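You operate a simulated robot arm through the tools that you are given. There is no shell and no other tool. Be economical: measure what you need, move in short steps, check, and stop when the job is done.

The job below is to be done with a simulated two-armed robot. You get a single attempt, and the scene is never put back.

Task
Put the white card on the bander bed. Then fetch the purple cone from the wooden table and set it in the white bin. Then put the purple block on the wooden table away on the machine three shelf. Then put the orange basket on the grey bench. Then carry the waste tray with both arms and set it on the white bench. Then fetch the grey clip and stand it on the green green-edged setting card. Then put the white tube from the wooden table on the blue bench. Keep to this order. Set down upright: white card, orange basket, grey clip.

It is judged by the outcome, as a careful person would: the job done as asked, and still so three seconds after it is handed in. It fails if anything else is knocked over, pushed out of place, dropped, spilled or broken.

Robot
Two 7-joint arms with fingered hands on one trunk, on a base that drives. Base frame: it is fixed to the floor where the robot stands at the start and does not move with it; the origin is under the middle of the robot, x ahead of it, y to its left, z up; the surface under the hand at the start is at about z = 760. Readings come in mm, degrees, newtons and seconds.
The left shoulder is at the start at [30, 120, 1038], the right one opposite. With the tool pointing down near the work surface each hand reaches from about 220 to 680 mm from the robot's upright axis, wherever it stands, measured 20 degrees to its own side. Places, roughly: bander bed (31x12 cm) [-3480, 0, 860]; blue bench [-1200, 1300, 800]; green-edged setting card [-1750, -2000, 750]; grey bench [-3700, 0, 800]; grey clip (6x4x9 cm) [-700, -900, 700]; machine three shelf (27x18 cm) [-3240, -7060, 500]; orange basket (17x17x21 cm) [-800, 1400, 900]; purple block [750, -1000, 750]; purple cone [500, -250, 750]; waste tray [-1750, -250, 750]; white bench [-4100, -1200, 800]; white bin [750, -500, 750]; white card [750, 0, 750]; white tube (30x8x3 cm) [600, -1200, 800]. Payload 4 kg a hand.
The tool frame of a hand sits at the grasp point between the pads (the TCP): z along the fingers, y along the line on which they close. The tips reach 19 mm beyond it. Largest opening 120 mm; the body of the gripper starts 53 mm behind the TCP. The gripper is a hand of 3 fingers: y runs from the thumb to the fingers, the wrist lies at [0, 0, -219] in the tool frame, and closing takes about 1.5 s.
Orientation is that of the tool frame in the base frame, as a unit quaternion [x, y, z, w]. With the fingers straight down and closing along the base's y, the tool's x points along the base's -x, its y along +y and its z along -z.

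Tools
- The arms move only by the tool send_rows. It takes "left_commands", "right_commands" or both (then of equal length, played together; a hand with none holds still); each is one flat list of numbers, 7 for each row, row after row: the shift along the base's x, y, z in mm, then the turn, a rotation vector about the base's x, y, z in degrees, then the gripper command, from -1 (fully open) to 1 (shut), values between in proportion. In form: [x, y, z, rx, ry, rz, claw, x, y, z, rx, ry, rz, claw, ...]. A call has 1 to 20 rows; each row shifts and turns the commanded pose from where the row before left it. A row lasts 0.2 s, in which the tool goes at most 50 mm and 8.6 degrees; a call with a longer step from one row to the next is refused whole, and so is a gripper value outside its range. A pose out of reach is approached as far as the arm can. The call stops where the force on the tool passes 40 N (or 10 N more than at its start, if that is more) or the arm is blocked; 0.2 s more then pass. Each finger travels about 72 mm/s and halts on what it meets, pressing with about 33 N; the grip force reading is that of the motor and also rises with nothing between the fingers. The clock runs only during rows and for 0.2 s after the last one: add rows that do not move to give the fingers time. It gives the time, the measured TCP pose, the force on the tool (base axes), the opening and the grip force at its end, in the units of the frame above (readings bear some noise), with the torque about the TCP (base axes, N m) and any sound that the robot's microphone picked up.
- Cameras (640 x 400 px; columns grow to the right, rows downward): "scene" is now at [45.1, -48.3, 1593.6]; the picture's right is [-0.48, -0.88, 0.00], its down [-0.65, 0.35, -0.68] and it looks along [0.59, -0.32, -0.74] (base axes); focal length 296 px, centre (320, 200). "left" rides on the left gripper at [-66, -4, -79] in its tool frame; the picture's right is [0.05, -1.00, 0.00], its down [0.76, 0.04, -0.64] and it looks along [0.64, 0.03, 0.77] (tool axes); focal length 251 px, centre (320, 200). "right" rides on the right gripper at [66, -4, -79] in its tool frame; the picture's right is [0.05, 1.00, 0.00], its down [-0.76, 0.04, -0.64] and it looks along [-0.64, 0.03, 0.77] (tool axes); focal length 251 px, centre (320, 200). There is no depth. A picture from a camera that has moved, and an enlarged one, comes with that camera's place and axes in the base frame and with its lens. The place of the scene camera against the robot may be out by one fixed shift of up to 18 mm in any direction.
- camera(camera): a new picture of that camera. No time passes.
- slide_trunk(by): slides the trunk up (or, below 0, down) by that many mm; the arms and the scene camera ride with it, the base frame stays. It gives what a move gives, with no picture.
- steer(legs): drives the robot by 1 to 6 legs, each [ahead, turn to the left] in mm and degrees, along the robot's own axes; the way and the turn of a leg run together, so that a leg with both is an arc; at most 1500 mm and 180 degrees a leg. The arms and the cameras ride along, it lands a little off, and it stops where it bumps. It gives what a move gives.
- hand_shape(shape, hand): the hand has 3 fingers and takes this shape, open, in about a second: jaw (thumb against the fingers, like two jaws); tri (thumb and two fingers); tip (a fingertip pinch); poke (one finger out to press); point (the index stretched); flat (the hand flat); cup (the hand cupped); fist (a fist). The gripper value then closes the fingers along that shape, each until it touches; the sizes above hold for jaw. It gives what a move gives, with no picture.
- pan_tilt(pan, tilt): turns the head with the scene camera to pan (to the left, within 120 degrees either way) and tilt (down, from -29 to 69), counted from straight ahead of the robot. It gives what a move gives.
- close_up(camera, box): a new picture of the part [left, top, right, bottom] of that camera's present view, enlarged. No time passes.
- close_job(): hands the job in; it is judged then, once.

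Work in short steps. Places have to be worked out from the pictures, the camera data and where the tool is seen: move nearer, look again, correct. Check each grasp and each placing, and mend what went wrong. You have 196 turns and 192 pictures in all, those below and enlarged ones among them. Open the grippers and draw the arms clear of the work before you hand the job in, unless the task says otherwise; then end with one line.

The tools are called after ">>>" as name(argument=value, ...) on one line, values as JSON. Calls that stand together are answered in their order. send_rows: Moves the arms, as the interface text tells. Its arguments: {"type":"object","properties":{"left_commands":{"type":"array","items":{"type":"number"}},"right_commands":{"type":"array","items":{"type":"number"}}},"required":[]} The other tools are called the same way: slide_trunk (by) slides the trunk up or down; hand_shape (shape, hand) gives the hand a shape; steer (legs) drives the base; pan_tilt (pan, tilt) turns the head that bears the scene camera; camera (camera) takes a picture; close_up (camera, box) takes an enlarged picture of a part of a camera's view; close_job () hands the job in.

At the start:

```text
time_s: 0.0
left_ee_pos: [445.8, 42.0, 1232.9]
left_orientation: [0.002, 1.0, 0.0, 0.0]
left_wrist_force: [-1.0, -0.5, 0.3]
left_moment: [0.02, 0.02, -0.01]
left_gripper_width: 119.8
left_grasp_force: 0.1
left_shape: jaw
right_ee_pos: [410.3, -436.0, 1251.4]
right_orientation: [0.001, 1.0, 0.0, 0.0]
right_wrist_force: [0.5, -0.6, 0.2]
right_moment: [0.04, 0.0, 0.01]
right_gripper_width: 119.8
right_grasp_force: 0.0
right_shape: jaw
trunk travel left (down, up): [-250.0, 290.0]
robot x, y, heading: [-1.7, -0.7, -0.0]
head pan, tilt: [-28.7, 47.4]
```

scene: 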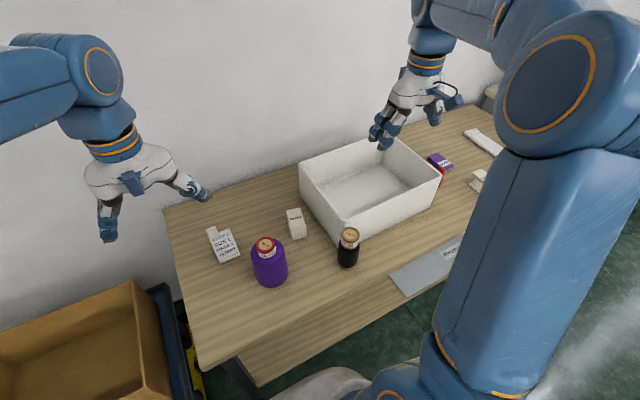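
right: 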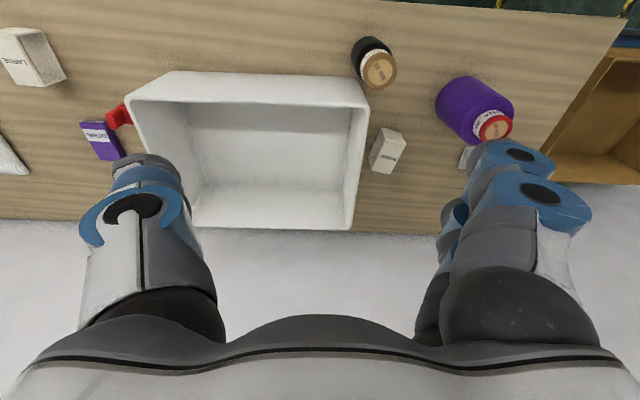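
left: 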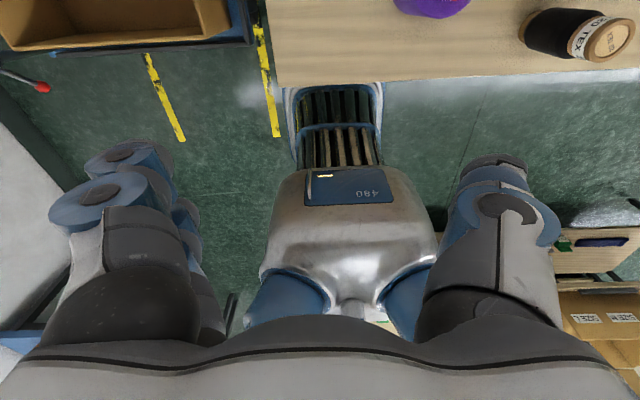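

I start by zooming in on the table to identify the white card, purple cone, block and tube.

>>> close_up(camera="scene", box=[180, 200, 380, 325])

>>> close_up(camera="scene", box=[380, 80, 560, 300])

```text
3.20 times, centred on (280, 262) of scene
camera zoom: at [45.1, -48.3, 1593.6], right [-0.48, -0.88, 0.0], down [-0.65, 0.35, -0.68], along [0.59, -0.32, -0.74], focal length 948 px, centre (448, 0)
```

zoom: 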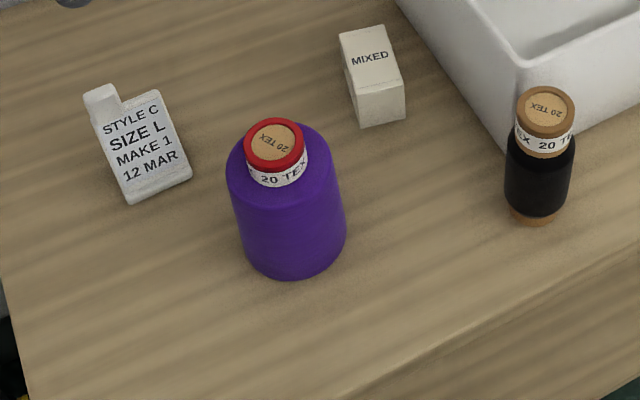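

```text
1.82 times, centred on (470, 190) of scene
camera zoom: at [45.1, -48.3, 1593.6], right [-0.48, -0.88, 0.0], down [-0.65, 0.35, -0.68], along [0.59, -0.32, -0.74], focal length 538 px, centre (47, 218)
```

zoom: 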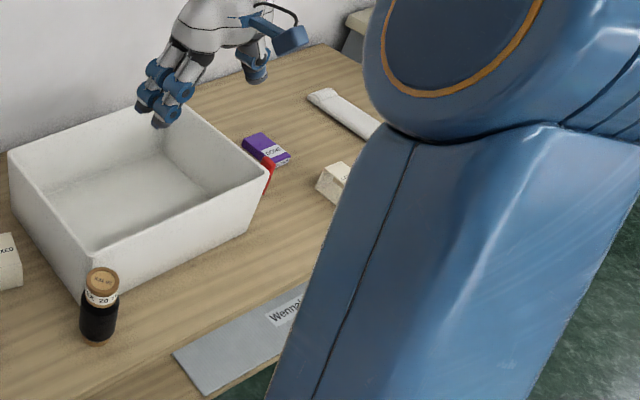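

The card's form (lying or standing) isn't clear from one view. I shift both hands left so the right hand camera gets a clear second view of it.

>>> send_rows(left_commands=[0, 50, 0, 0, 0, 0, -1, 0, 50, 0, 0, 0, 0, -1, 0, 50, 0, 0, 0, 0, -1, 0, 50, 0, 0, 0, 0, -1, 0, 0, 0, 0, 0, 0, -1, 0, 0, 0, 0, 0, 0, -1], right_commands=[0, 45, -20, 0, 0, 0, -1, 0, 45, -20, 0, 0, 0, -1, 0, 45, -20, 0, 0, 0, -1, 0, 45, -20, 0, 0, 0, -1, 0, 45, -20, 0, 0, 0, -1, 0, 45, -20, 0, 0, 0, -1])

>>> camera(camera="right")

```text
time_s: 1.4
left_ee_pos: [446.7, 245.2, 1232.7]
left_orientation: [0.002, 1.0, 0.0, 0.0]
left_wrist_force: [-0.2, -0.1, -0.7]
left_moment: [0.0, 0.01, 0.01]
left_gripper_width: 120.1
left_grasp_force: 0.0
left_shape: jaw
right_ee_pos: [409.7, -165.0, 1130.0]
right_orientation: [0.002, 1.0, 0.0, 0.0]
right_wrist_force: [-0.2, 0.4, 0.8]
right_moment: [-0.04, 0.02, 0.0]
right_gripper_width: 119.9
right_grasp_force: 0.1
right_shape: jaw
trunk travel left (down, up): [-250.0, 290.0]
robot x, y, heading: [-0.7, 1.3, 0.0]
head pan, tilt: [-28.7, 47.4]
```

```text
186 pictures are left
camera right: at [344.7, -169.4, 1209.4], right [-0.05, 1.0, 0.0], down [0.76, 0.04, 0.64], along [0.64, 0.03, -0.77], focal length 251 px, centre (320, 200)
```

right: 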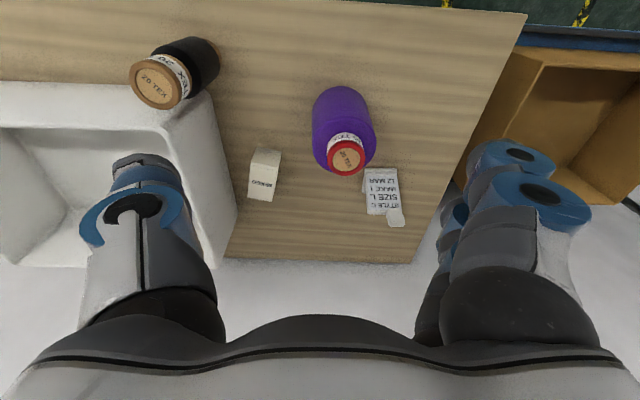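

The card is now visible; I zoom in.

>>> close_up(camera="right", box=[310, 140, 430, 240])

```text
4.00 times, centred on (370, 190) of right
camera zoom: at [344.7, -169.4, 1209.4], right [-0.05, 1.0, 0.0], down [0.76, 0.04, 0.64], along [0.64, 0.03, -0.77], focal length 1006 px, centre (120, 240)
```

zoom: 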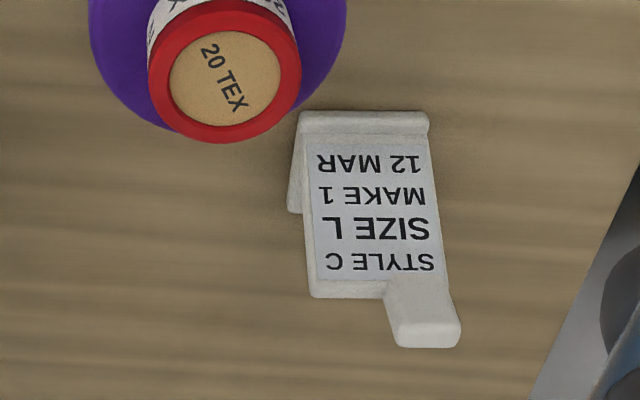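

Triangulating: the card is a slanted plate on a foot at x≈622–690, y≈-62…0, with a grip tab on top around (653,-22, z 860–900). I'll turn the robot 15° right so the left arm reaches it, then turn the left hand so its fingers close along x.

>>> steer(legs=[[0, -15]])

>>> send_rows(left_commands=[0, 0, -20, 0, 0, -8, -1, 0, 0, -20, 0, 0, -8, -1, 0, 0, -20, 0, 0, -8, -1, 0, 0, -20, 0, 0, -8, -1, 0, 0, -20, 0, 0, -8, -1, 0, 0, -20, 0, 0, -8, -1, 0, 0, 0, 0, 0, -8, -1, 0, 0, 0, 0, 0, -8, -1, 0, 0, 0, 0, 0, -8, -1, 0, 0, 0, 0, 0, -3, -1, 0, 0, 0, 0, 0, 0, -1], right_commands=[0, -50, 0, 0, 0, 0, -1, 0, -50, 0, 0, 0, 0, -1, 0, -50, 0, 0, 0, 0, -1, 0, -50, 0, 0, 0, 0, -1, -20, -50, 10, 0, 0, 0, -1, -20, -50, 10, 0, 0, 0, -1, -20, 0, 10, 0, 0, 0, -1, -20, 0, 10, 0, 0, 0, -1, 0, 0, 0, 0, 0, 0, -1, 0, 0, 0, 0, 0, 0, -1, 0, 0, 0, 0, 0, 0, -1])

>>> pan_tilt(pan=10, tilt=50)

>>> camera(camera="scene")

>>> camera(camera="left")

```text
time_s: 2.7
left_ee_pos: [491.3, 118.7, 1234.9]
left_orientation: [0.133, 0.991, -0.001, 0.001]
left_wrist_force: [-0.5, 0.3, 0.0]
left_moment: [0.0, -0.04, -0.02]
left_gripper_width: 120.0
left_grasp_force: 0.0
left_shape: jaw
right_ee_pos: [348.0, -267.9, 1130.8]
right_orientation: [0.133, 0.991, 0.0, 0.0]
right_wrist_force: [-0.4, 0.0, 0.1]
right_moment: [-0.02, -0.03, 0.0]
right_gripper_width: 119.8
right_grasp_force: 0.0
right_shape: jaw
trunk travel left (down, up): [-250.0, 290.0]
robot x, y, heading: [2.7, 18.6, -14.7]
head pan, tilt: [-28.7, 47.4]
```

```text
refused: row 5 steps farther than a row can; nothing moved
```

```text
time_s: 3.7
left_ee_pos: [490.1, 118.9, 1233.4]
left_orientation: [0.133, 0.991, 0.0, 0.001]
left_wrist_force: [0.7, -0.2, -0.3]
left_moment: [0.03, 0.01, -0.02]
left_gripper_width: 119.9
left_grasp_force: 0.0
left_shape: jaw
right_ee_pos: [349.1, -267.1, 1131.8]
right_orientation: [0.134, 0.991, 0.0, 0.0]
right_wrist_force: [-0.2, -0.1, -0.8]
right_moment: [0.05, 0.02, 0.01]
right_gripper_width: 120.0
right_grasp_force: 0.0
right_shape: jaw
trunk travel left (down, up): [-250.0, 290.0]
robot x, y, heading: [1.8, 17.6, -14.9]
head pan, tilt: [10.0, 50.0]
```

```text
184 pictures are left
camera scene: at [54.2, 5.6, 1590.2], right [-0.08, -1.0, 0.0], down [-0.76, 0.06, -0.64], along [0.64, -0.05, -0.77], focal length 296 px, centre (320, 200)
```

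scene: 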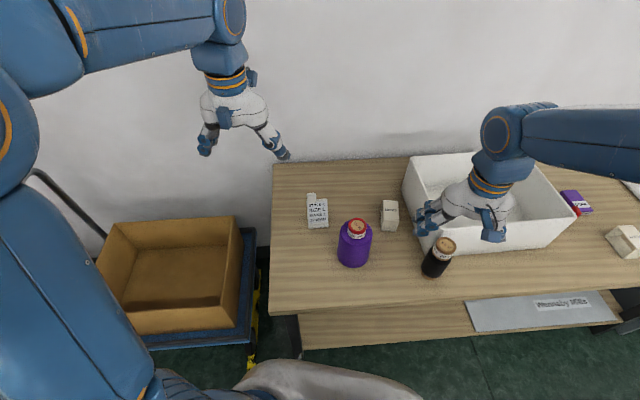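

```text
183 pictures are left
camera left: at [554.9, 97.2, 1314.0], right [-0.32, -0.95, 0.0], down [-0.73, 0.24, 0.64], along [-0.61, 0.2, -0.77], focal length 251 px, centre (320, 200)
```

left: 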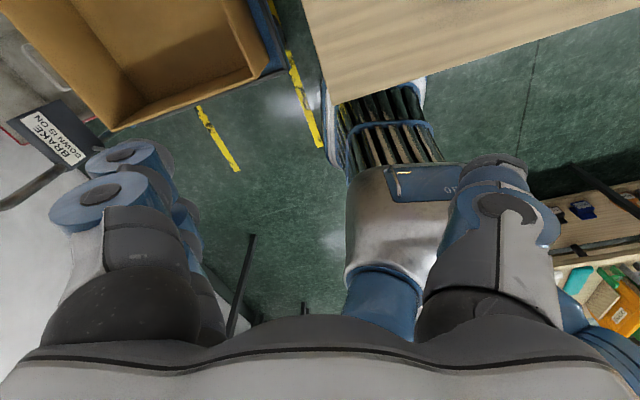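

Left arm: swing over the card with the hand turned −75°, staying at z≈1000; right hand retreats.

>>> send_rows(left_commands=[16, -14, -23, 0, 0, -7.5, -1, 16, -14, -23, 0, 0, -7.5, -1, 16, -14, -23, 0, 0, -7.5, -1, 16, -14, -23, 0, 0, -7.5, -1, 16, -14, -23, 0, 0, -7.5, -1, 16, -14, -23, 0, 0, -7.5, -1, 16, -14, -23, 0, 0, -7.5, -1, 16, -14, -23, 0, 0, -7.5, -1, 16, -14, -23, 0, 0, -7.5, -1, 16, -14, -23, 0, 0, -7.5, -1, 0, 0, 0, 0, 0, 0, -1], right_commands=[-10, -15, 10, 0, 0, 0, -1, -10, -15, 10, 0, 0, 0, -1, -10, -15, 10, 0, 0, 0, -1, -10, -15, 10, 0, 0, 0, -1, -10, -15, 10, 0, 0, 0, -1, -10, -15, 10, 0, 0, 0, -1, -10, -15, 10, 0, 0, 0, -1, -10, -15, 10, 0, 0, 0, -1, 0, 0, 0, 0, 0, 0, -1, 0, 0, 0, 0, 0, 0, -1, 0, 0, 0, 0, 0, 0, -1])

>>> camera(camera="scene")

>>> camera(camera="left")

```text
time_s: 6.1
left_ee_pos: [650.3, -20.3, 1003.5]
left_orientation: [0.71, 0.704, -0.001, 0.001]
left_wrist_force: [0.1, 0.2, 0.5]
left_moment: [0.04, -0.03, -0.02]
left_gripper_width: 120.3
left_grasp_force: 0.1
left_shape: jaw
right_ee_pos: [269.6, -388.1, 1210.6]
right_orientation: [0.133, 0.991, 0.0, 0.0]
right_wrist_force: [-0.9, 0.2, -0.4]
right_moment: [0.0, -0.01, 0.03]
right_gripper_width: 119.9
right_grasp_force: 0.2
right_shape: jaw
trunk travel left (down, up): [-250.0, 290.0]
robot x, y, heading: [2.6, 18.7, -15.0]
head pan, tilt: [10.0, 50.0]
```

```text
182 pictures are left
camera scene: at [53.6, 6.6, 1590.2], right [-0.08, -1.0, 0.0], down [-0.76, 0.06, -0.64], along [0.64, -0.05, -0.77], focal length 296 px, centre (320, 200)
```

scene: 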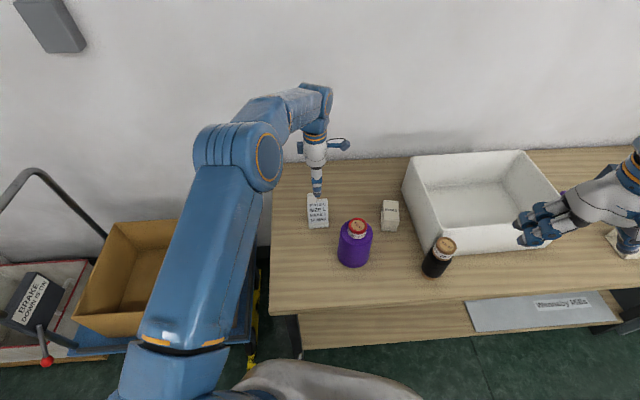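

```text
181 pictures are left
camera left: at [647.4, -86.5, 1083.6], right [-1.0, 0.06, 0.0], down [0.05, 0.76, 0.64], along [0.04, 0.64, -0.77], focal length 251 px, centre (320, 200)
```

left: 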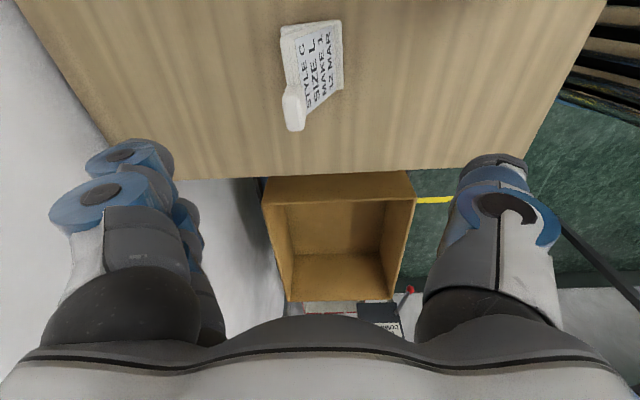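

I zoom on the card in the left camera to place the tab precisely.

>>> close_up(camera="left", box=[250, 10, 390, 140])

>>> close_up(camera="scene", box=[280, 160, 400, 260])

```text
3.08 times, centred on (320, 75) of left
camera zoom: at [647.4, -86.5, 1083.6], right [-1.0, 0.06, 0.0], down [0.05, 0.76, 0.64], along [0.04, 0.64, -0.77], focal length 774 px, centre (320, 585)
```

zoom: 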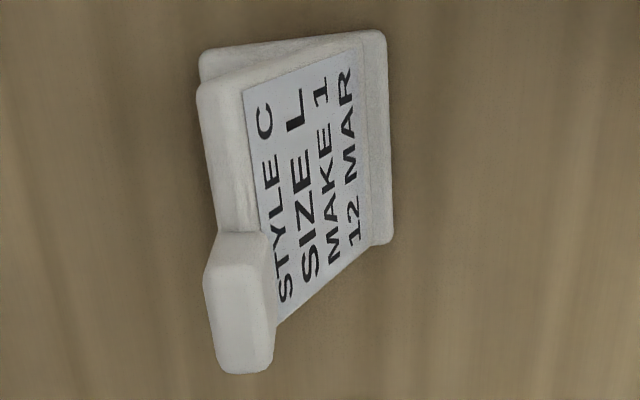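

```text
4.00 times, centred on (340, 210) of scene
camera zoom: at [53.6, 6.6, 1590.2], right [-0.08, -1.0, 0.0], down [-0.76, 0.06, -0.64], along [0.64, -0.05, -0.77], focal length 1185 px, centre (240, 160)
```

zoom: 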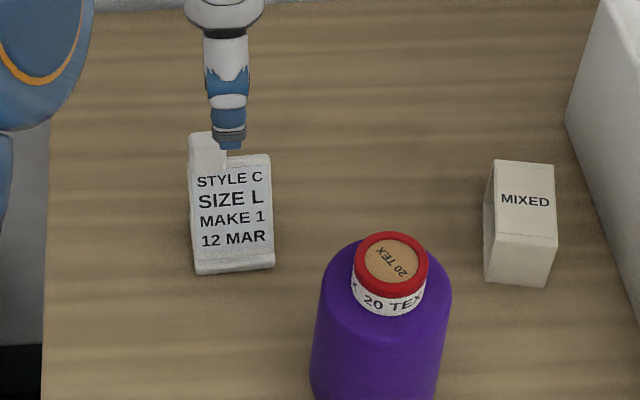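

The tab leans back ~22° with the plate, so I want the hand tilted to match, which needs more reach. I raise the left hand and turn the robot a further 30° right to bring the left shoulder closer.

>>> send_rows(left_commands=[-20, 0, 40, 0, 0, 0, -1, -20, 0, 40, 0, 0, 0, -1, -20, 0, 40, 0, 0, 0, -1])

>>> steer(legs=[[0, -32]])

>>> pan_tilt(pan=40, tilt=50)

```text
time_s: 6.9
left_ee_pos: [591.1, -20.2, 1124.2]
left_orientation: [0.71, 0.705, 0.001, 0.001]
left_wrist_force: [0.8, 0.7, 0.8]
left_moment: [0.01, -0.02, 0.02]
left_gripper_width: 120.0
left_grasp_force: 0.0
left_shape: jaw
right_ee_pos: [268.6, -387.6, 1210.8]
right_orientation: [0.133, 0.991, -0.001, 0.001]
right_wrist_force: [-0.1, -0.9, -0.5]
right_moment: [-0.02, 0.0, -0.02]
right_gripper_width: 119.9
right_grasp_force: 0.0
right_shape: jaw
trunk travel left (down, up): [-250.0, 290.0]
robot x, y, heading: [1.6, 16.3, -14.9]
head pan, tilt: [10.0, 50.0]
```

```text
time_s: 9.1
left_ee_pos: [485.7, -323.8, 1122.5]
left_orientation: [0.872, 0.489, 0.0, 0.001]
left_wrist_force: [-0.8, -0.8, -0.2]
left_moment: [0.05, -0.04, -0.03]
left_gripper_width: 120.0
left_grasp_force: 0.1
left_shape: jaw
right_ee_pos: [20.5, -470.8, 1210.2]
right_orientation: [0.393, 0.92, 0.002, 0.0]
right_wrist_force: [-0.9, -0.3, 0.4]
right_moment: [0.03, -0.03, 0.01]
right_gripper_width: 120.0
right_grasp_force: 0.1
right_shape: jaw
trunk travel left (down, up): [-250.0, 290.0]
robot x, y, heading: [30.5, 48.6, -47.2]
head pan, tilt: [10.0, 50.0]
stopped in leg 1: the robot was blocked; the commanded pose is now the measured one
```

```text
time_s: 10.0
left_ee_pos: [486.6, -321.7, 1123.0]
left_orientation: [0.872, 0.49, 0.001, 0.002]
left_wrist_force: [0.1, -0.5, -0.1]
left_moment: [0.01, 0.0, 0.02]
left_gripper_width: 120.0
left_grasp_force: 0.0
left_shape: jaw
right_ee_pos: [21.2, -469.7, 1210.2]
right_orientation: [0.393, 0.92, 0.001, 0.0]
right_wrist_force: [-0.1, 0.4, 0.2]
right_moment: [0.01, 0.01, -0.02]
right_gripper_width: 120.1
right_grasp_force: 0.0
right_shape: jaw
trunk travel left (down, up): [-250.0, 290.0]
robot x, y, heading: [31.7, 45.2, -47.0]
head pan, tilt: [40.0, 50.0]
```

The turn ended with a bump; I check that nothing was disturbed.

>>> camera(camera="scene")

>>> camera(camera="right")

```text
178 pictures are left
camera scene: at [87.3, 39.4, 1590.2], right [-0.13, -0.99, 0.0], down [-0.76, 0.1, -0.64], along [0.64, -0.08, -0.77], focal length 296 px, centre (320, 200)
```

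scene: 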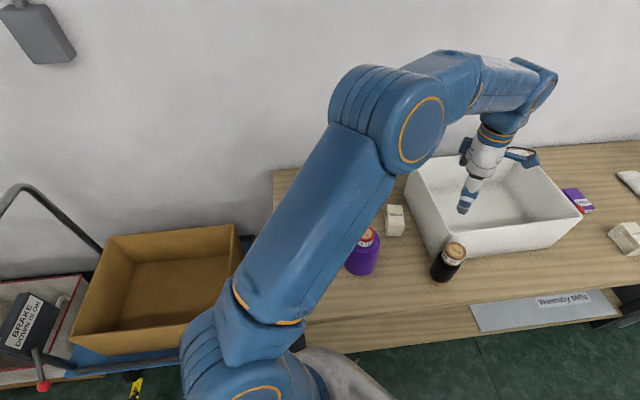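

```text
177 pictures are left
camera right: at [-27.0, -424.7, 1288.8], right [0.68, 0.73, 0.0], down [0.56, -0.52, 0.64], along [0.47, -0.44, -0.77], focal length 251 px, centre (320, 200)
```

right: 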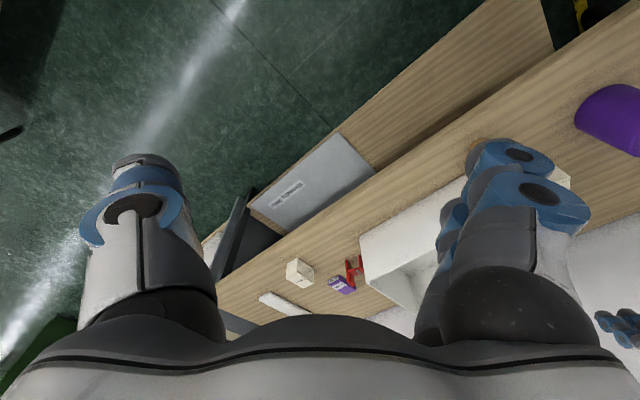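

Everything looks in place. I move the left hand above the tab, restore the yaw and tilt it 18° to match the tab.

>>> send_rows(left_commands=[20.2, 34.2, -8, 0, 0, 6.4, -1, 20.2, 34.2, -8, 0, 0, 6.4, -1, 20.2, 34.2, -8, 0, 0, 6.4, -1, 20.2, 34.2, -10, 0, 0, 6.4, -1, 20.2, 34.2, -15, 0, 0, 6.4, -1, 20.2, 34.2, -17, 0, 6, 0, -1, 20.2, 34.2, -19, 0, 6, 0, -1, 20.2, 34.2, -19, 0, 6, 0, -1, 20.2, 34.2, -19, 0, 0, 0, -1, 0, 0, 0, 0, 0, 0, -1, 0, 0, 0, 0, 0, 0, -1])

>>> camera(camera="left")

>>> camera(camera="scene")

```text
time_s: 12.4
left_ee_pos: [670.7, -13.0, 999.2]
left_orientation: [0.694, 0.703, -0.11, -0.111]
left_wrist_force: [-0.9, -0.2, -0.4]
left_moment: [-0.01, -0.02, 0.01]
left_gripper_width: 119.9
left_grasp_force: 0.0
left_shape: jaw
right_ee_pos: [21.6, -468.2, 1210.8]
right_orientation: [0.393, 0.92, 0.001, 0.0]
right_wrist_force: [-0.1, -0.1, -0.4]
right_moment: [0.0, 0.01, 0.01]
right_gripper_width: 119.8
right_grasp_force: 0.1
right_shape: jaw
trunk travel left (down, up): [-250.0, 290.0]
robot x, y, heading: [27.7, 45.0, -47.2]
head pan, tilt: [40.0, 50.0]
```

```text
176 pictures are left
camera left: at [692.9, -79.2, 1076.8], right [-0.95, 0.04, 0.31], down [0.23, 0.77, 0.6], along [-0.21, 0.64, -0.74], focal length 251 px, centre (320, 200)
```

left: 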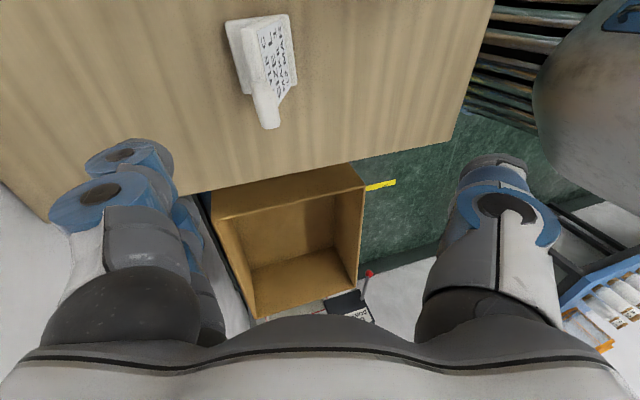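

```text
175 pictures are left
camera scene: at [88.0, 40.4, 1590.1], right [-0.12, -0.99, 0.0], down [-0.76, 0.1, -0.64], along [0.64, -0.08, -0.77], focal length 296 px, centre (320, 200)
```

scene: 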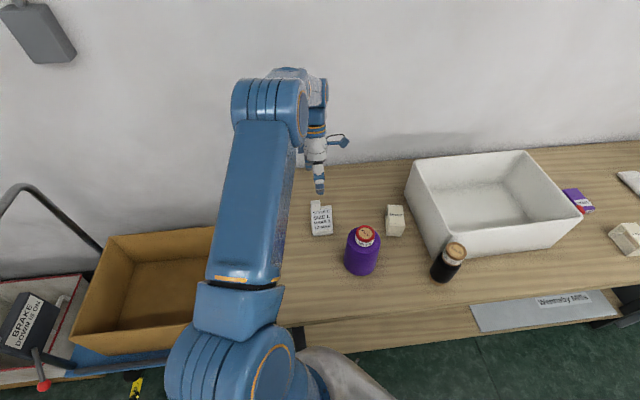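

Tab top appears near (675,-11,890). I descend vertically to z≈930 and recheck.

>>> send_rows(left_commands=[4, 0, -25, 0, 0, 0, -1, 0, 0, -25, 0, 0, 0, -1, 0, 0, -20, 0, 0, 0, -1, 0, 0, 0, 0, 0, 0, -1])

>>> close_up(camera="left", box=[200, 50, 400, 250])

>>> close_up(camera="scene", box=[270, 140, 390, 260])

```text
time_s: 13.4
left_ee_pos: [674.2, -12.4, 929.8]
left_orientation: [0.695, 0.702, -0.11, -0.11]
left_wrist_force: [-0.7, 0.4, 0.1]
left_moment: [0.0, 0.04, 0.0]
left_gripper_width: 119.9
left_grasp_force: 0.0
left_shape: jaw
right_ee_pos: [20.3, -470.1, 1211.2]
right_orientation: [0.394, 0.919, 0.001, 0.0]
right_wrist_force: [-0.2, -0.5, 0.7]
right_moment: [-0.04, 0.0, -0.03]
right_gripper_width: 120.0
right_grasp_force: 0.1
right_shape: jaw
trunk travel left (down, up): [-250.0, 290.0]
robot x, y, heading: [28.1, 43.7, -47.2]
head pan, tilt: [40.0, 50.0]
```

```text
2.00 times, centred on (300, 150) of left
camera zoom: at [696.9, -79.9, 1006.9], right [-0.95, 0.04, 0.31], down [0.23, 0.77, 0.6], along [-0.21, 0.64, -0.74], focal length 503 px, centre (360, 300)
```

zoom: 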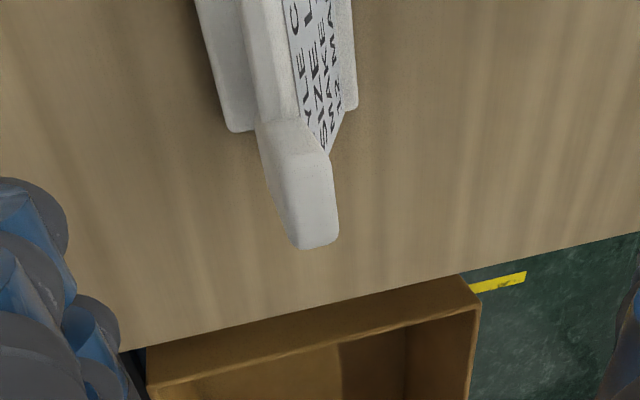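

```text
3.33 times, centred on (330, 200) of scene
camera zoom: at [87.2, 40.0, 1590.2], right [-0.12, -0.99, 0.0], down [-0.76, 0.1, -0.64], along [0.64, -0.08, -0.77], focal length 987 px, centre (287, 200)
```

zoom: 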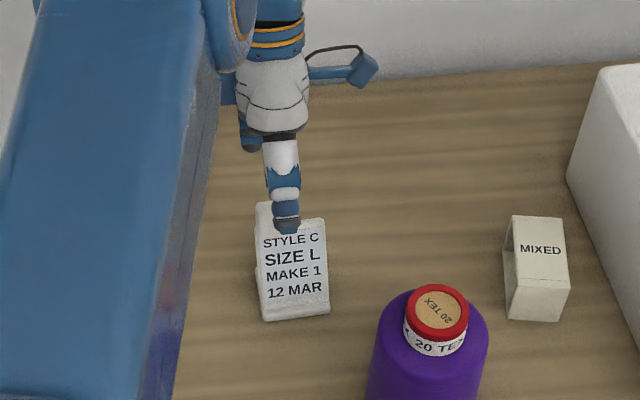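

Estimates agree within a few mm: tab centre ≈(676,-10,884). I descend to it and close slowly.

>>> send_rows(left_commands=[1, 3, -16, 0, 0, 0, -1, 1, 1, -16, 0, 0, 0, -1, 0, 0, -15, 0, 0, 0, -1, 0, 0, 0, 0, 0, 0, -1])

>>> camera(camera="left")

>>> close_up(camera="scene", box=[270, 140, 390, 260])

```text
time_s: 14.4
left_ee_pos: [675.7, -9.5, 883.4]
left_orientation: [0.695, 0.702, -0.109, -0.111]
left_wrist_force: [1.3, 0.3, -0.4]
left_moment: [0.0, -0.01, -0.04]
left_gripper_width: 120.1
left_grasp_force: 0.1
left_shape: jaw
right_ee_pos: [21.0, -468.6, 1210.6]
right_orientation: [0.393, 0.92, 0.001, 0.0]
right_wrist_force: [0.7, 0.5, -0.3]
right_moment: [0.03, -0.01, 0.02]
right_gripper_width: 120.3
right_grasp_force: 0.1
right_shape: jaw
trunk travel left (down, up): [-250.0, 290.0]
robot x, y, heading: [32.4, 47.7, -47.2]
head pan, tilt: [40.0, 50.0]
```

```text
172 pictures are left
camera left: at [698.2, -75.8, 960.2], right [-0.95, 0.04, 0.31], down [0.23, 0.77, 0.6], along [-0.21, 0.64, -0.74], focal length 251 px, centre (320, 200)
```

left: 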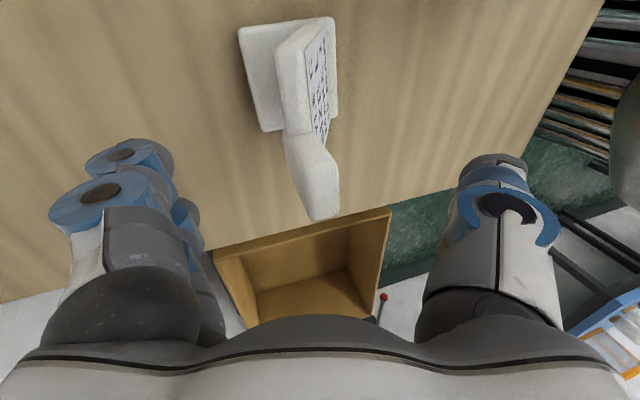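

```text
3.33 times, centred on (330, 200) of scene
camera zoom: at [87.4, 40.0, 1590.2], right [-0.12, -0.99, 0.0], down [-0.76, 0.1, -0.64], along [0.64, -0.08, -0.77], focal length 987 px, centre (287, 200)
```

zoom: 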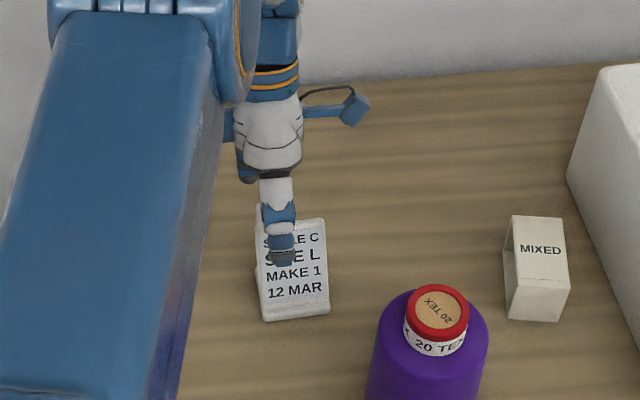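

The tab sits almost at the TCP in the left view. I nudge 4 mm in −y and close.

>>> send_rows(left_commands=[0, -4, 0, 0, 0, 0, -1, 0, 0, 0, 0, 0, 0, 0.4, 0, 0, 0, 0, 0, 0, 0.4, 0, 0, 0, 0, 0, 0, 1, 0, 0, 0, 0, 0, 0, 1, 0, 0, 0, 0, 0, 0, 1, 0, 0, 0, 0, 0, 0, 1, 0, 0, 0, 0, 0, 0, 1, 0, 0, 0, 0, 0, 0, 1])

>>> camera(camera="left")

>>> close_up(camera="scene", box=[270, 140, 390, 260])

```text
time_s: 16.4
left_ee_pos: [675.4, -13.3, 883.0]
left_orientation: [0.695, 0.702, -0.109, -0.111]
left_wrist_force: [-0.8, 0.5, 2.2]
left_moment: [-0.07, 0.01, -0.04]
left_gripper_width: 5.8
left_grasp_force: 33.0
left_shape: jaw
right_ee_pos: [20.8, -468.1, 1209.7]
right_orientation: [0.393, 0.919, 0.001, 0.0]
right_wrist_force: [0.6, 0.6, 1.0]
right_moment: [-0.01, 0.02, 0.0]
right_gripper_width: 120.1
right_grasp_force: 0.0
right_shape: jaw
trunk travel left (down, up): [-250.0, 290.0]
robot x, y, heading: [29.8, 44.5, -47.3]
head pan, tilt: [40.0, 50.0]
```

```text
170 pictures are left
camera left: at [698.1, -80.0, 960.4], right [-0.95, 0.04, 0.31], down [0.23, 0.77, 0.6], along [-0.21, 0.64, -0.74], focal length 251 px, centre (320, 200)
```

left: 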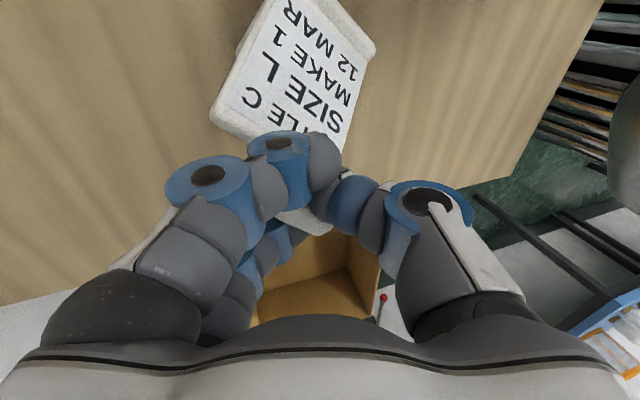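

```text
3.33 times, centred on (330, 200) of scene
camera zoom: at [87.4, 40.0, 1590.2], right [-0.12, -0.99, 0.0], down [-0.76, 0.1, -0.64], along [0.64, -0.08, -0.77], focal length 987 px, centre (287, 200)
```

zoom: 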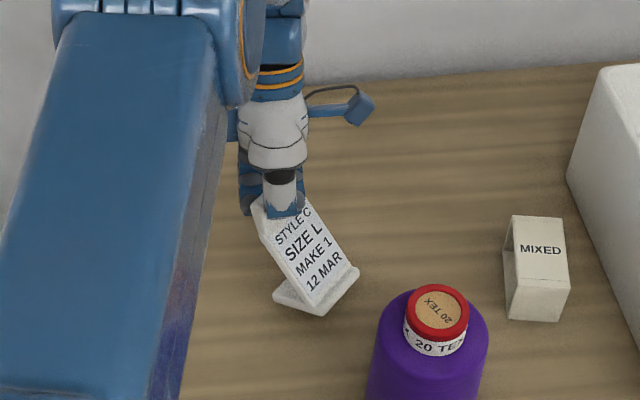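

The card twisted about the hand axis as it was gripped, but it seems held. I lift it just 15 mm to see whether the hold is firm and level.

>>> send_rows(left_commands=[0, 0, 5, 0, 0, 0, 1, 0, 0, 5, 0, 0, 0, 1, 0, 0, 5, 0, 0, 0, 1, 0, 0, 0, 0, 0, 0, 1])

>>> close_up(camera="scene", box=[290, 160, 370, 240])

>>> close_up(camera="left", box=[160, 0, 480, 260])

```text
time_s: 17.4
left_ee_pos: [676.6, -13.7, 897.8]
left_orientation: [0.694, 0.703, -0.109, -0.11]
left_wrist_force: [0.3, -0.1, -1.5]
left_moment: [0.01, -0.02, 0.02]
left_gripper_width: 4.6
left_grasp_force: 32.4
left_shape: jaw
right_ee_pos: [21.8, -468.7, 1210.7]
right_orientation: [0.392, 0.92, 0.0, -0.001]
right_wrist_force: [-0.6, -0.6, -0.1]
right_moment: [0.02, 0.02, 0.0]
right_gripper_width: 120.4
right_grasp_force: 0.0
right_shape: jaw
trunk travel left (down, up): [-250.0, 290.0]
robot x, y, heading: [29.6, 44.7, -47.5]
head pan, tilt: [40.0, 50.0]
```

```text
5.00 times, centred on (330, 200) of scene
camera zoom: at [87.8, 40.0, 1590.1], right [-0.12, -0.99, 0.0], down [-0.76, 0.1, -0.64], along [0.64, -0.08, -0.77], focal length 1481 px, centre (270, 200)
```

zoom: 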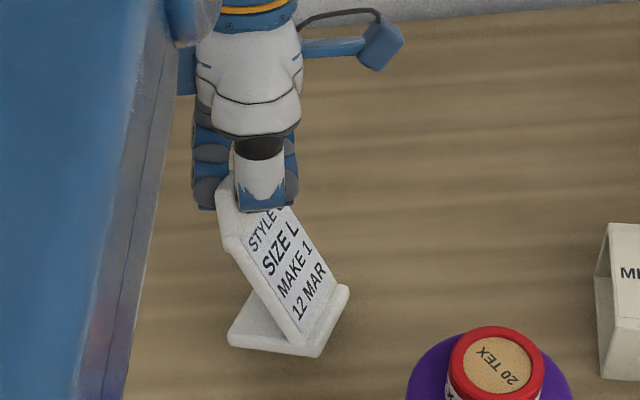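

```text
1.54 times, centred on (320, 130) of left
camera zoom: at [698.5, -80.1, 975.1], right [-0.95, 0.04, 0.31], down [0.23, 0.77, 0.6], along [-0.21, 0.64, -0.74], focal length 387 px, centre (320, 308)
```

zoom: 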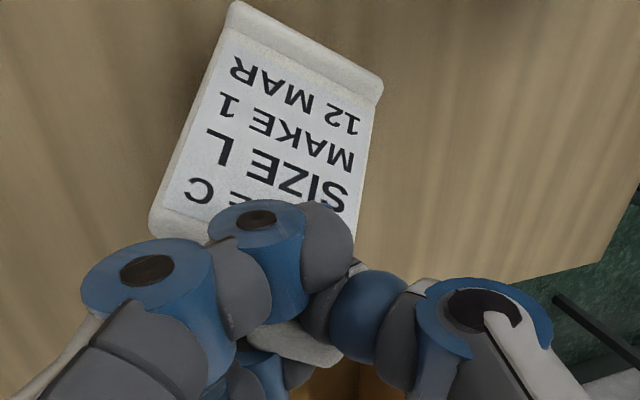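

The grip is marginal (opening still creeping). I lower it back, release, and will regrip properly.

>>> send_rows(left_commands=[0, 0, -5, 0, 0, 0, 1, 0, 0, -5, 0, 0, 0, 1, 0, 0, -4, 0, 0, 0, 1, 0, 0, 0, 0, 0, 0, 1, 0, 0, 0, 0, 0, 0, 0.8, 0, 0, 0, 0, 0, 0, 0.6, 0, 0, 0, 0, 0, 0, 0.3, 0, 0, 0, 0, 0, 0, 0, 0, 0, 0, 0, 0, 0, -1, 0, 0, 0, 0, 0, 0, -1, 0, 0, 0, 0, 0, 0, -1, 0, 0, 0, 0, 0, 0, -1])

>>> camera(camera="left")

>>> close_up(camera="scene", box=[290, 160, 370, 240])

```text
time_s: 20.0
left_ee_pos: [676.2, -13.4, 884.0]
left_orientation: [0.695, 0.702, -0.11, -0.111]
left_wrist_force: [-0.5, -0.4, 0.3]
left_moment: [-0.02, -0.01, 0.01]
left_gripper_width: 119.9
left_grasp_force: 0.1
left_shape: jaw
right_ee_pos: [20.6, -468.6, 1210.6]
right_orientation: [0.393, 0.92, 0.0, 0.0]
right_wrist_force: [0.3, 0.3, 0.1]
right_moment: [0.02, 0.05, 0.0]
right_gripper_width: 120.2
right_grasp_force: 0.1
right_shape: jaw
trunk travel left (down, up): [-250.0, 290.0]
robot x, y, heading: [26.4, 44.9, -47.2]
head pan, tilt: [40.0, 50.0]
```

```text
166 pictures are left
camera left: at [698.5, -80.1, 961.1], right [-0.95, 0.04, 0.31], down [0.23, 0.77, 0.6], along [-0.21, 0.64, -0.74], focal length 251 px, centre (320, 200)
```

left: 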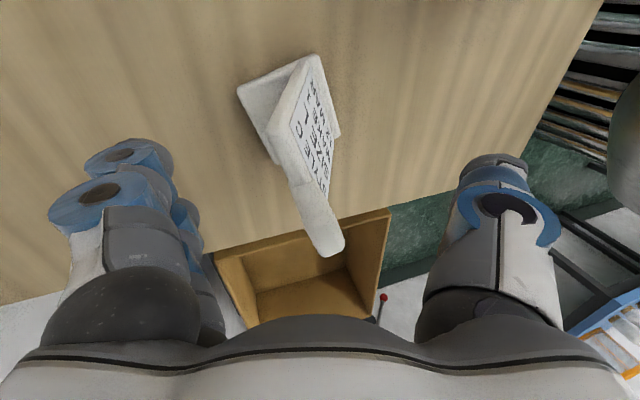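

```text
5.00 times, centred on (330, 200) of scene
camera zoom: at [87.7, 40.0, 1590.1], right [-0.12, -0.99, 0.0], down [-0.76, 0.1, -0.64], along [0.64, -0.08, -0.77], focal length 1481 px, centre (270, 200)
```

zoom: 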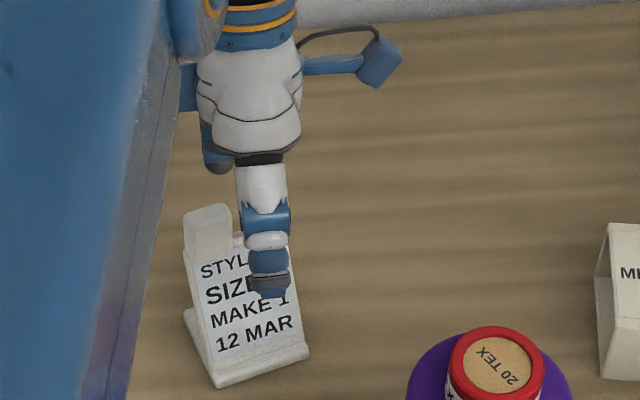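

The card settled upright, yawed ~+10°. The thumb had been meeting only its −y side, so I shift +18 mm in y, +9° yaw, 4 mm lower, and look before closing.

>>> send_rows(left_commands=[0, 9, 0, 0, 0, 4.5, -1, 0, 9, -4, 0, 0, 4.5, -1, 0, 0, 0, 0, 0, 0, -1])

>>> camera(camera="left")

>>> close_up(camera="scene", box=[290, 160, 370, 240])

```text
time_s: 20.8
left_ee_pos: [675.6, 4.6, 881.3]
left_orientation: [0.636, 0.756, -0.118, -0.102]
left_wrist_force: [0.2, 0.4, -0.7]
left_moment: [-0.03, -0.03, -0.03]
left_gripper_width: 120.0
left_grasp_force: 0.1
left_shape: jaw
right_ee_pos: [21.9, -469.5, 1209.8]
right_orientation: [0.393, 0.919, 0.001, 0.001]
right_wrist_force: [-0.9, -0.6, -0.1]
right_moment: [0.03, 0.03, -0.01]
right_gripper_width: 119.8
right_grasp_force: 0.1
right_shape: jaw
trunk travel left (down, up): [-250.0, 290.0]
robot x, y, heading: [27.8, 49.0, -47.0]
head pan, tilt: [40.0, 50.0]
```

```text
164 pictures are left
camera left: at [708.5, -57.5, 957.4], right [-0.95, -0.11, 0.31], down [0.11, 0.79, 0.6], along [-0.31, 0.6, -0.74], focal length 251 px, centre (320, 200)
```

left: 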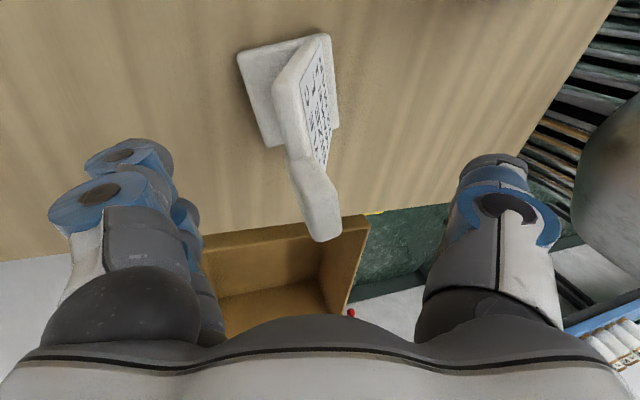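

```text
5.00 times, centred on (330, 200) of scene
camera zoom: at [87.6, 39.8, 1590.2], right [-0.12, -0.99, 0.0], down [-0.76, 0.1, -0.64], along [0.64, -0.08, -0.77], focal length 1481 px, centre (270, 200)
```

zoom: 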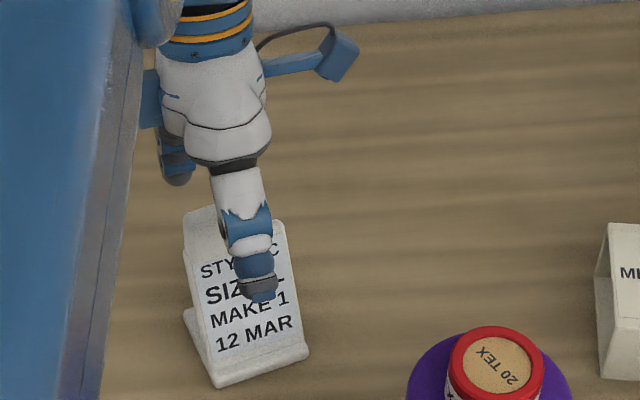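

Tab now is centred on the closing row. Shift 4 mm more and close gradually.

>>> send_rows(left_commands=[0, 4, 0, 0, 0, 0, -1, 0, 0, 0, 0, 0, 0, 0.2, 0, 0, 0, 0, 0, 0, 0.4, 0, 0, 0, 0, 0, 0, 0.5, 0, 0, 0, 0, 0, 0, 0.6, 0, 0, 0, 0, 0, 0, 0.7, 0, 0, 0, 0, 0, 0, 0.75, 0, 0, 0, 0, 0, 0, 0.8, 0, 0, 0, 0, 0, 0, 0.85, 0, 0, 0, 0, 0, 0, 0.85])

>>> camera(camera="left")

>>> close_up(camera="scene", box=[290, 160, 370, 240])

```text
time_s: 23.0
left_ee_pos: [676.2, 10.0, 880.3]
left_orientation: [0.637, 0.755, -0.118, -0.102]
left_wrist_force: [0.0, -0.3, 1.9]
left_moment: [0.04, -0.03, -0.04]
left_gripper_width: 9.8
left_grasp_force: 0.0
left_shape: jaw
right_ee_pos: [21.6, -468.9, 1210.4]
right_orientation: [0.394, 0.919, 0.001, 0.0]
right_wrist_force: [0.6, -0.1, 1.4]
right_moment: [-0.01, -0.01, 0.02]
right_gripper_width: 120.0
right_grasp_force: 0.2
right_shape: jaw
trunk travel left (down, up): [-250.0, 290.0]
robot x, y, heading: [31.9, 45.4, -47.4]
head pan, tilt: [40.0, 50.0]
```

```text
162 pictures are left
camera left: at [708.4, -53.7, 957.5], right [-0.95, -0.11, 0.31], down [0.11, 0.79, 0.6], along [-0.31, 0.6, -0.74], focal length 251 px, centre (320, 200)
```

left: 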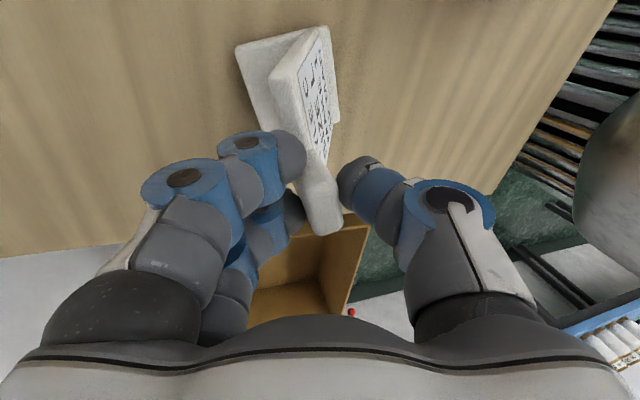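

```text
5.00 times, centred on (330, 200) of scene
camera zoom: at [87.4, 40.0, 1590.2], right [-0.12, -0.99, 0.0], down [-0.76, 0.1, -0.64], along [0.64, -0.08, -0.77], focal length 1481 px, centre (270, 200)
```

zoom: 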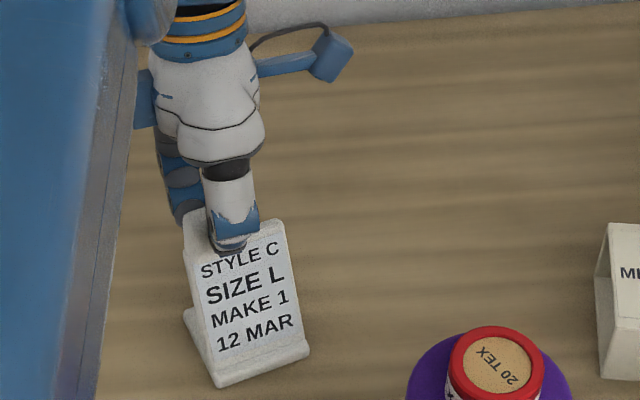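

Well centred: both fingers straddle the tab and the thumb is opposite their middle. Shift 4 mm more and close fully.

>>> send_rows(left_commands=[0, 4, 0, 0, 0, 0, 0.85, 0, 0, 0, 0, 0, 0, 0.9, 0, 0, 0, 0, 0, 0, 0.95, 0, 0, 0, 0, 0, 0, 1, 0, 0, 0, 0, 0, 0, 1, 0, 0, 0, 0, 0, 0, 1])

>>> camera(camera="left")

>>> close_up(camera="scene", box=[290, 160, 370, 240])

```text
time_s: 24.4
left_ee_pos: [674.5, 12.4, 880.6]
left_orientation: [0.638, 0.754, -0.119, -0.102]
left_wrist_force: [1.7, -1.1, 5.4]
left_moment: [0.05, -0.02, -0.03]
left_gripper_width: 0.2
left_grasp_force: 32.6
left_shape: jaw
right_ee_pos: [20.4, -469.2, 1211.3]
right_orientation: [0.393, 0.919, 0.001, 0.0]
right_wrist_force: [0.1, -0.3, -0.5]
right_moment: [-0.02, -0.02, -0.04]
right_gripper_width: 120.0
right_grasp_force: 0.0
right_shape: jaw
trunk travel left (down, up): [-250.0, 290.0]
robot x, y, heading: [28.2, 44.3, -47.1]
head pan, tilt: [40.0, 50.0]
```

```text
160 pictures are left
camera left: at [708.4, -49.9, 957.5], right [-0.95, -0.11, 0.31], down [0.11, 0.79, 0.6], along [-0.31, 0.6, -0.74], focal length 251 px, centre (320, 200)
```

left: 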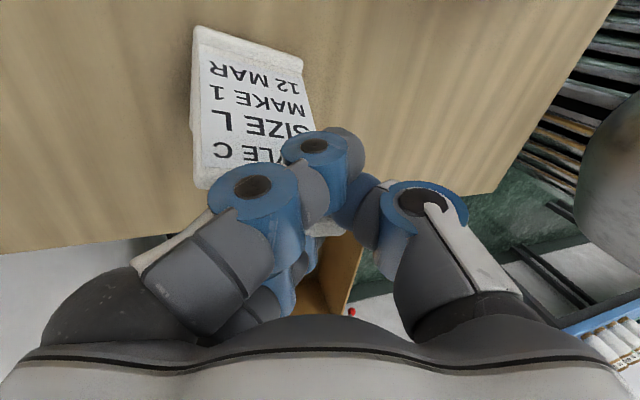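

```text
5.00 times, centred on (330, 200) of scene
camera zoom: at [87.2, 39.9, 1590.2], right [-0.12, -0.99, 0.0], down [-0.76, 0.1, -0.64], along [0.64, -0.08, -0.77], focal length 1481 px, centre (270, 200)
```

zoom: 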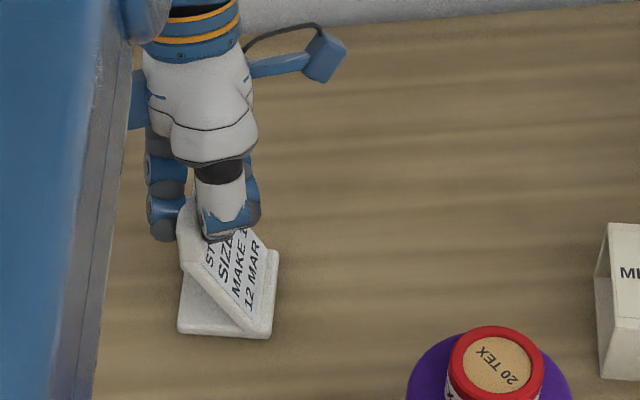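

The two fingers are spaced too widely for the narrow tab. Better: grip the 66 mm wide plate itself lower down. I release first and look.

>>> send_rows(left_commands=[0, 0, 0, 0, 0, 0, 0.9, 0, 0, 0, 0, 0, 0, 0.8, 0, 0, 0, 0, 0, 0, 0.6, 0, 0, 0, 0, 0, 0, 0.3, 0, 0, 0, 0, 0, 0, 0, 0, 0, 0, 0, 0, 0, -1, 0, 0, 0, 0, 0, 0, -1, 0, 0, 10, 0, 0, 0, -1, 0, 0, 20, 0, 0, 0, -1, 0, 0, 30, 0, 0, 0, -1, 0, 0, 30, 0, 0, 0, -1, 0, 0, 0, 0, 0, 0, -1])

>>> close_up(camera="left", box=[200, 0, 440, 200])

>>> close_up(camera="scene", box=[290, 160, 370, 240])

```text
time_s: 27.0
left_ee_pos: [676.5, 12.2, 970.6]
left_orientation: [0.637, 0.755, -0.118, -0.102]
left_wrist_force: [-0.1, -0.6, -0.4]
left_moment: [0.05, 0.0, -0.01]
left_gripper_width: 119.8
left_grasp_force: 0.1
left_shape: jaw
right_ee_pos: [21.6, -469.2, 1210.8]
right_orientation: [0.393, 0.92, 0.0, 0.0]
right_wrist_force: [0.5, 0.4, 1.0]
right_moment: [0.01, 0.04, 0.0]
right_gripper_width: 120.2
right_grasp_force: 0.0
right_shape: jaw
trunk travel left (down, up): [-250.0, 290.0]
robot x, y, heading: [30.4, 43.8, -47.2]
head pan, tilt: [40.0, 50.0]
```

```text
2.00 times, centred on (320, 100) of left
camera zoom: at [708.5, -50.3, 1047.3], right [-0.95, -0.11, 0.31], down [0.11, 0.79, 0.6], along [-0.31, 0.6, -0.74], focal length 503 px, centre (320, 400)
```

zoom: 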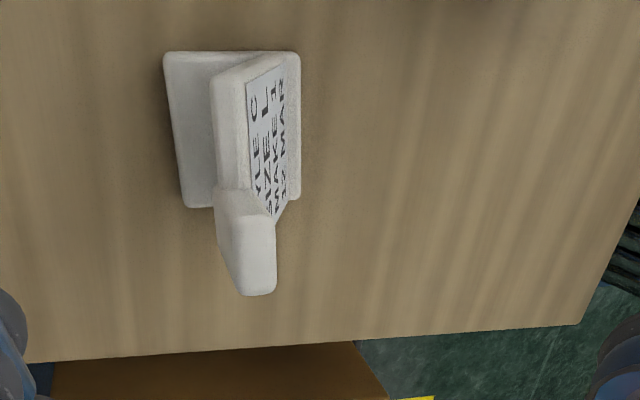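

```text
5.00 times, centred on (330, 200) of scene
camera zoom: at [88.2, 39.9, 1590.1], right [-0.12, -0.99, 0.0], down [-0.76, 0.1, -0.64], along [0.64, -0.08, -0.77], focal length 1481 px, centre (270, 200)
```

zoom: 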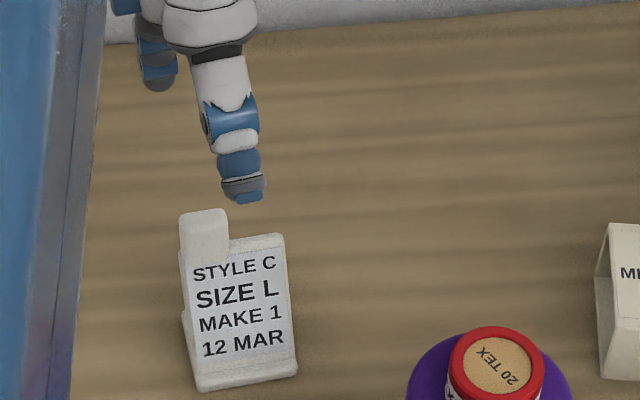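

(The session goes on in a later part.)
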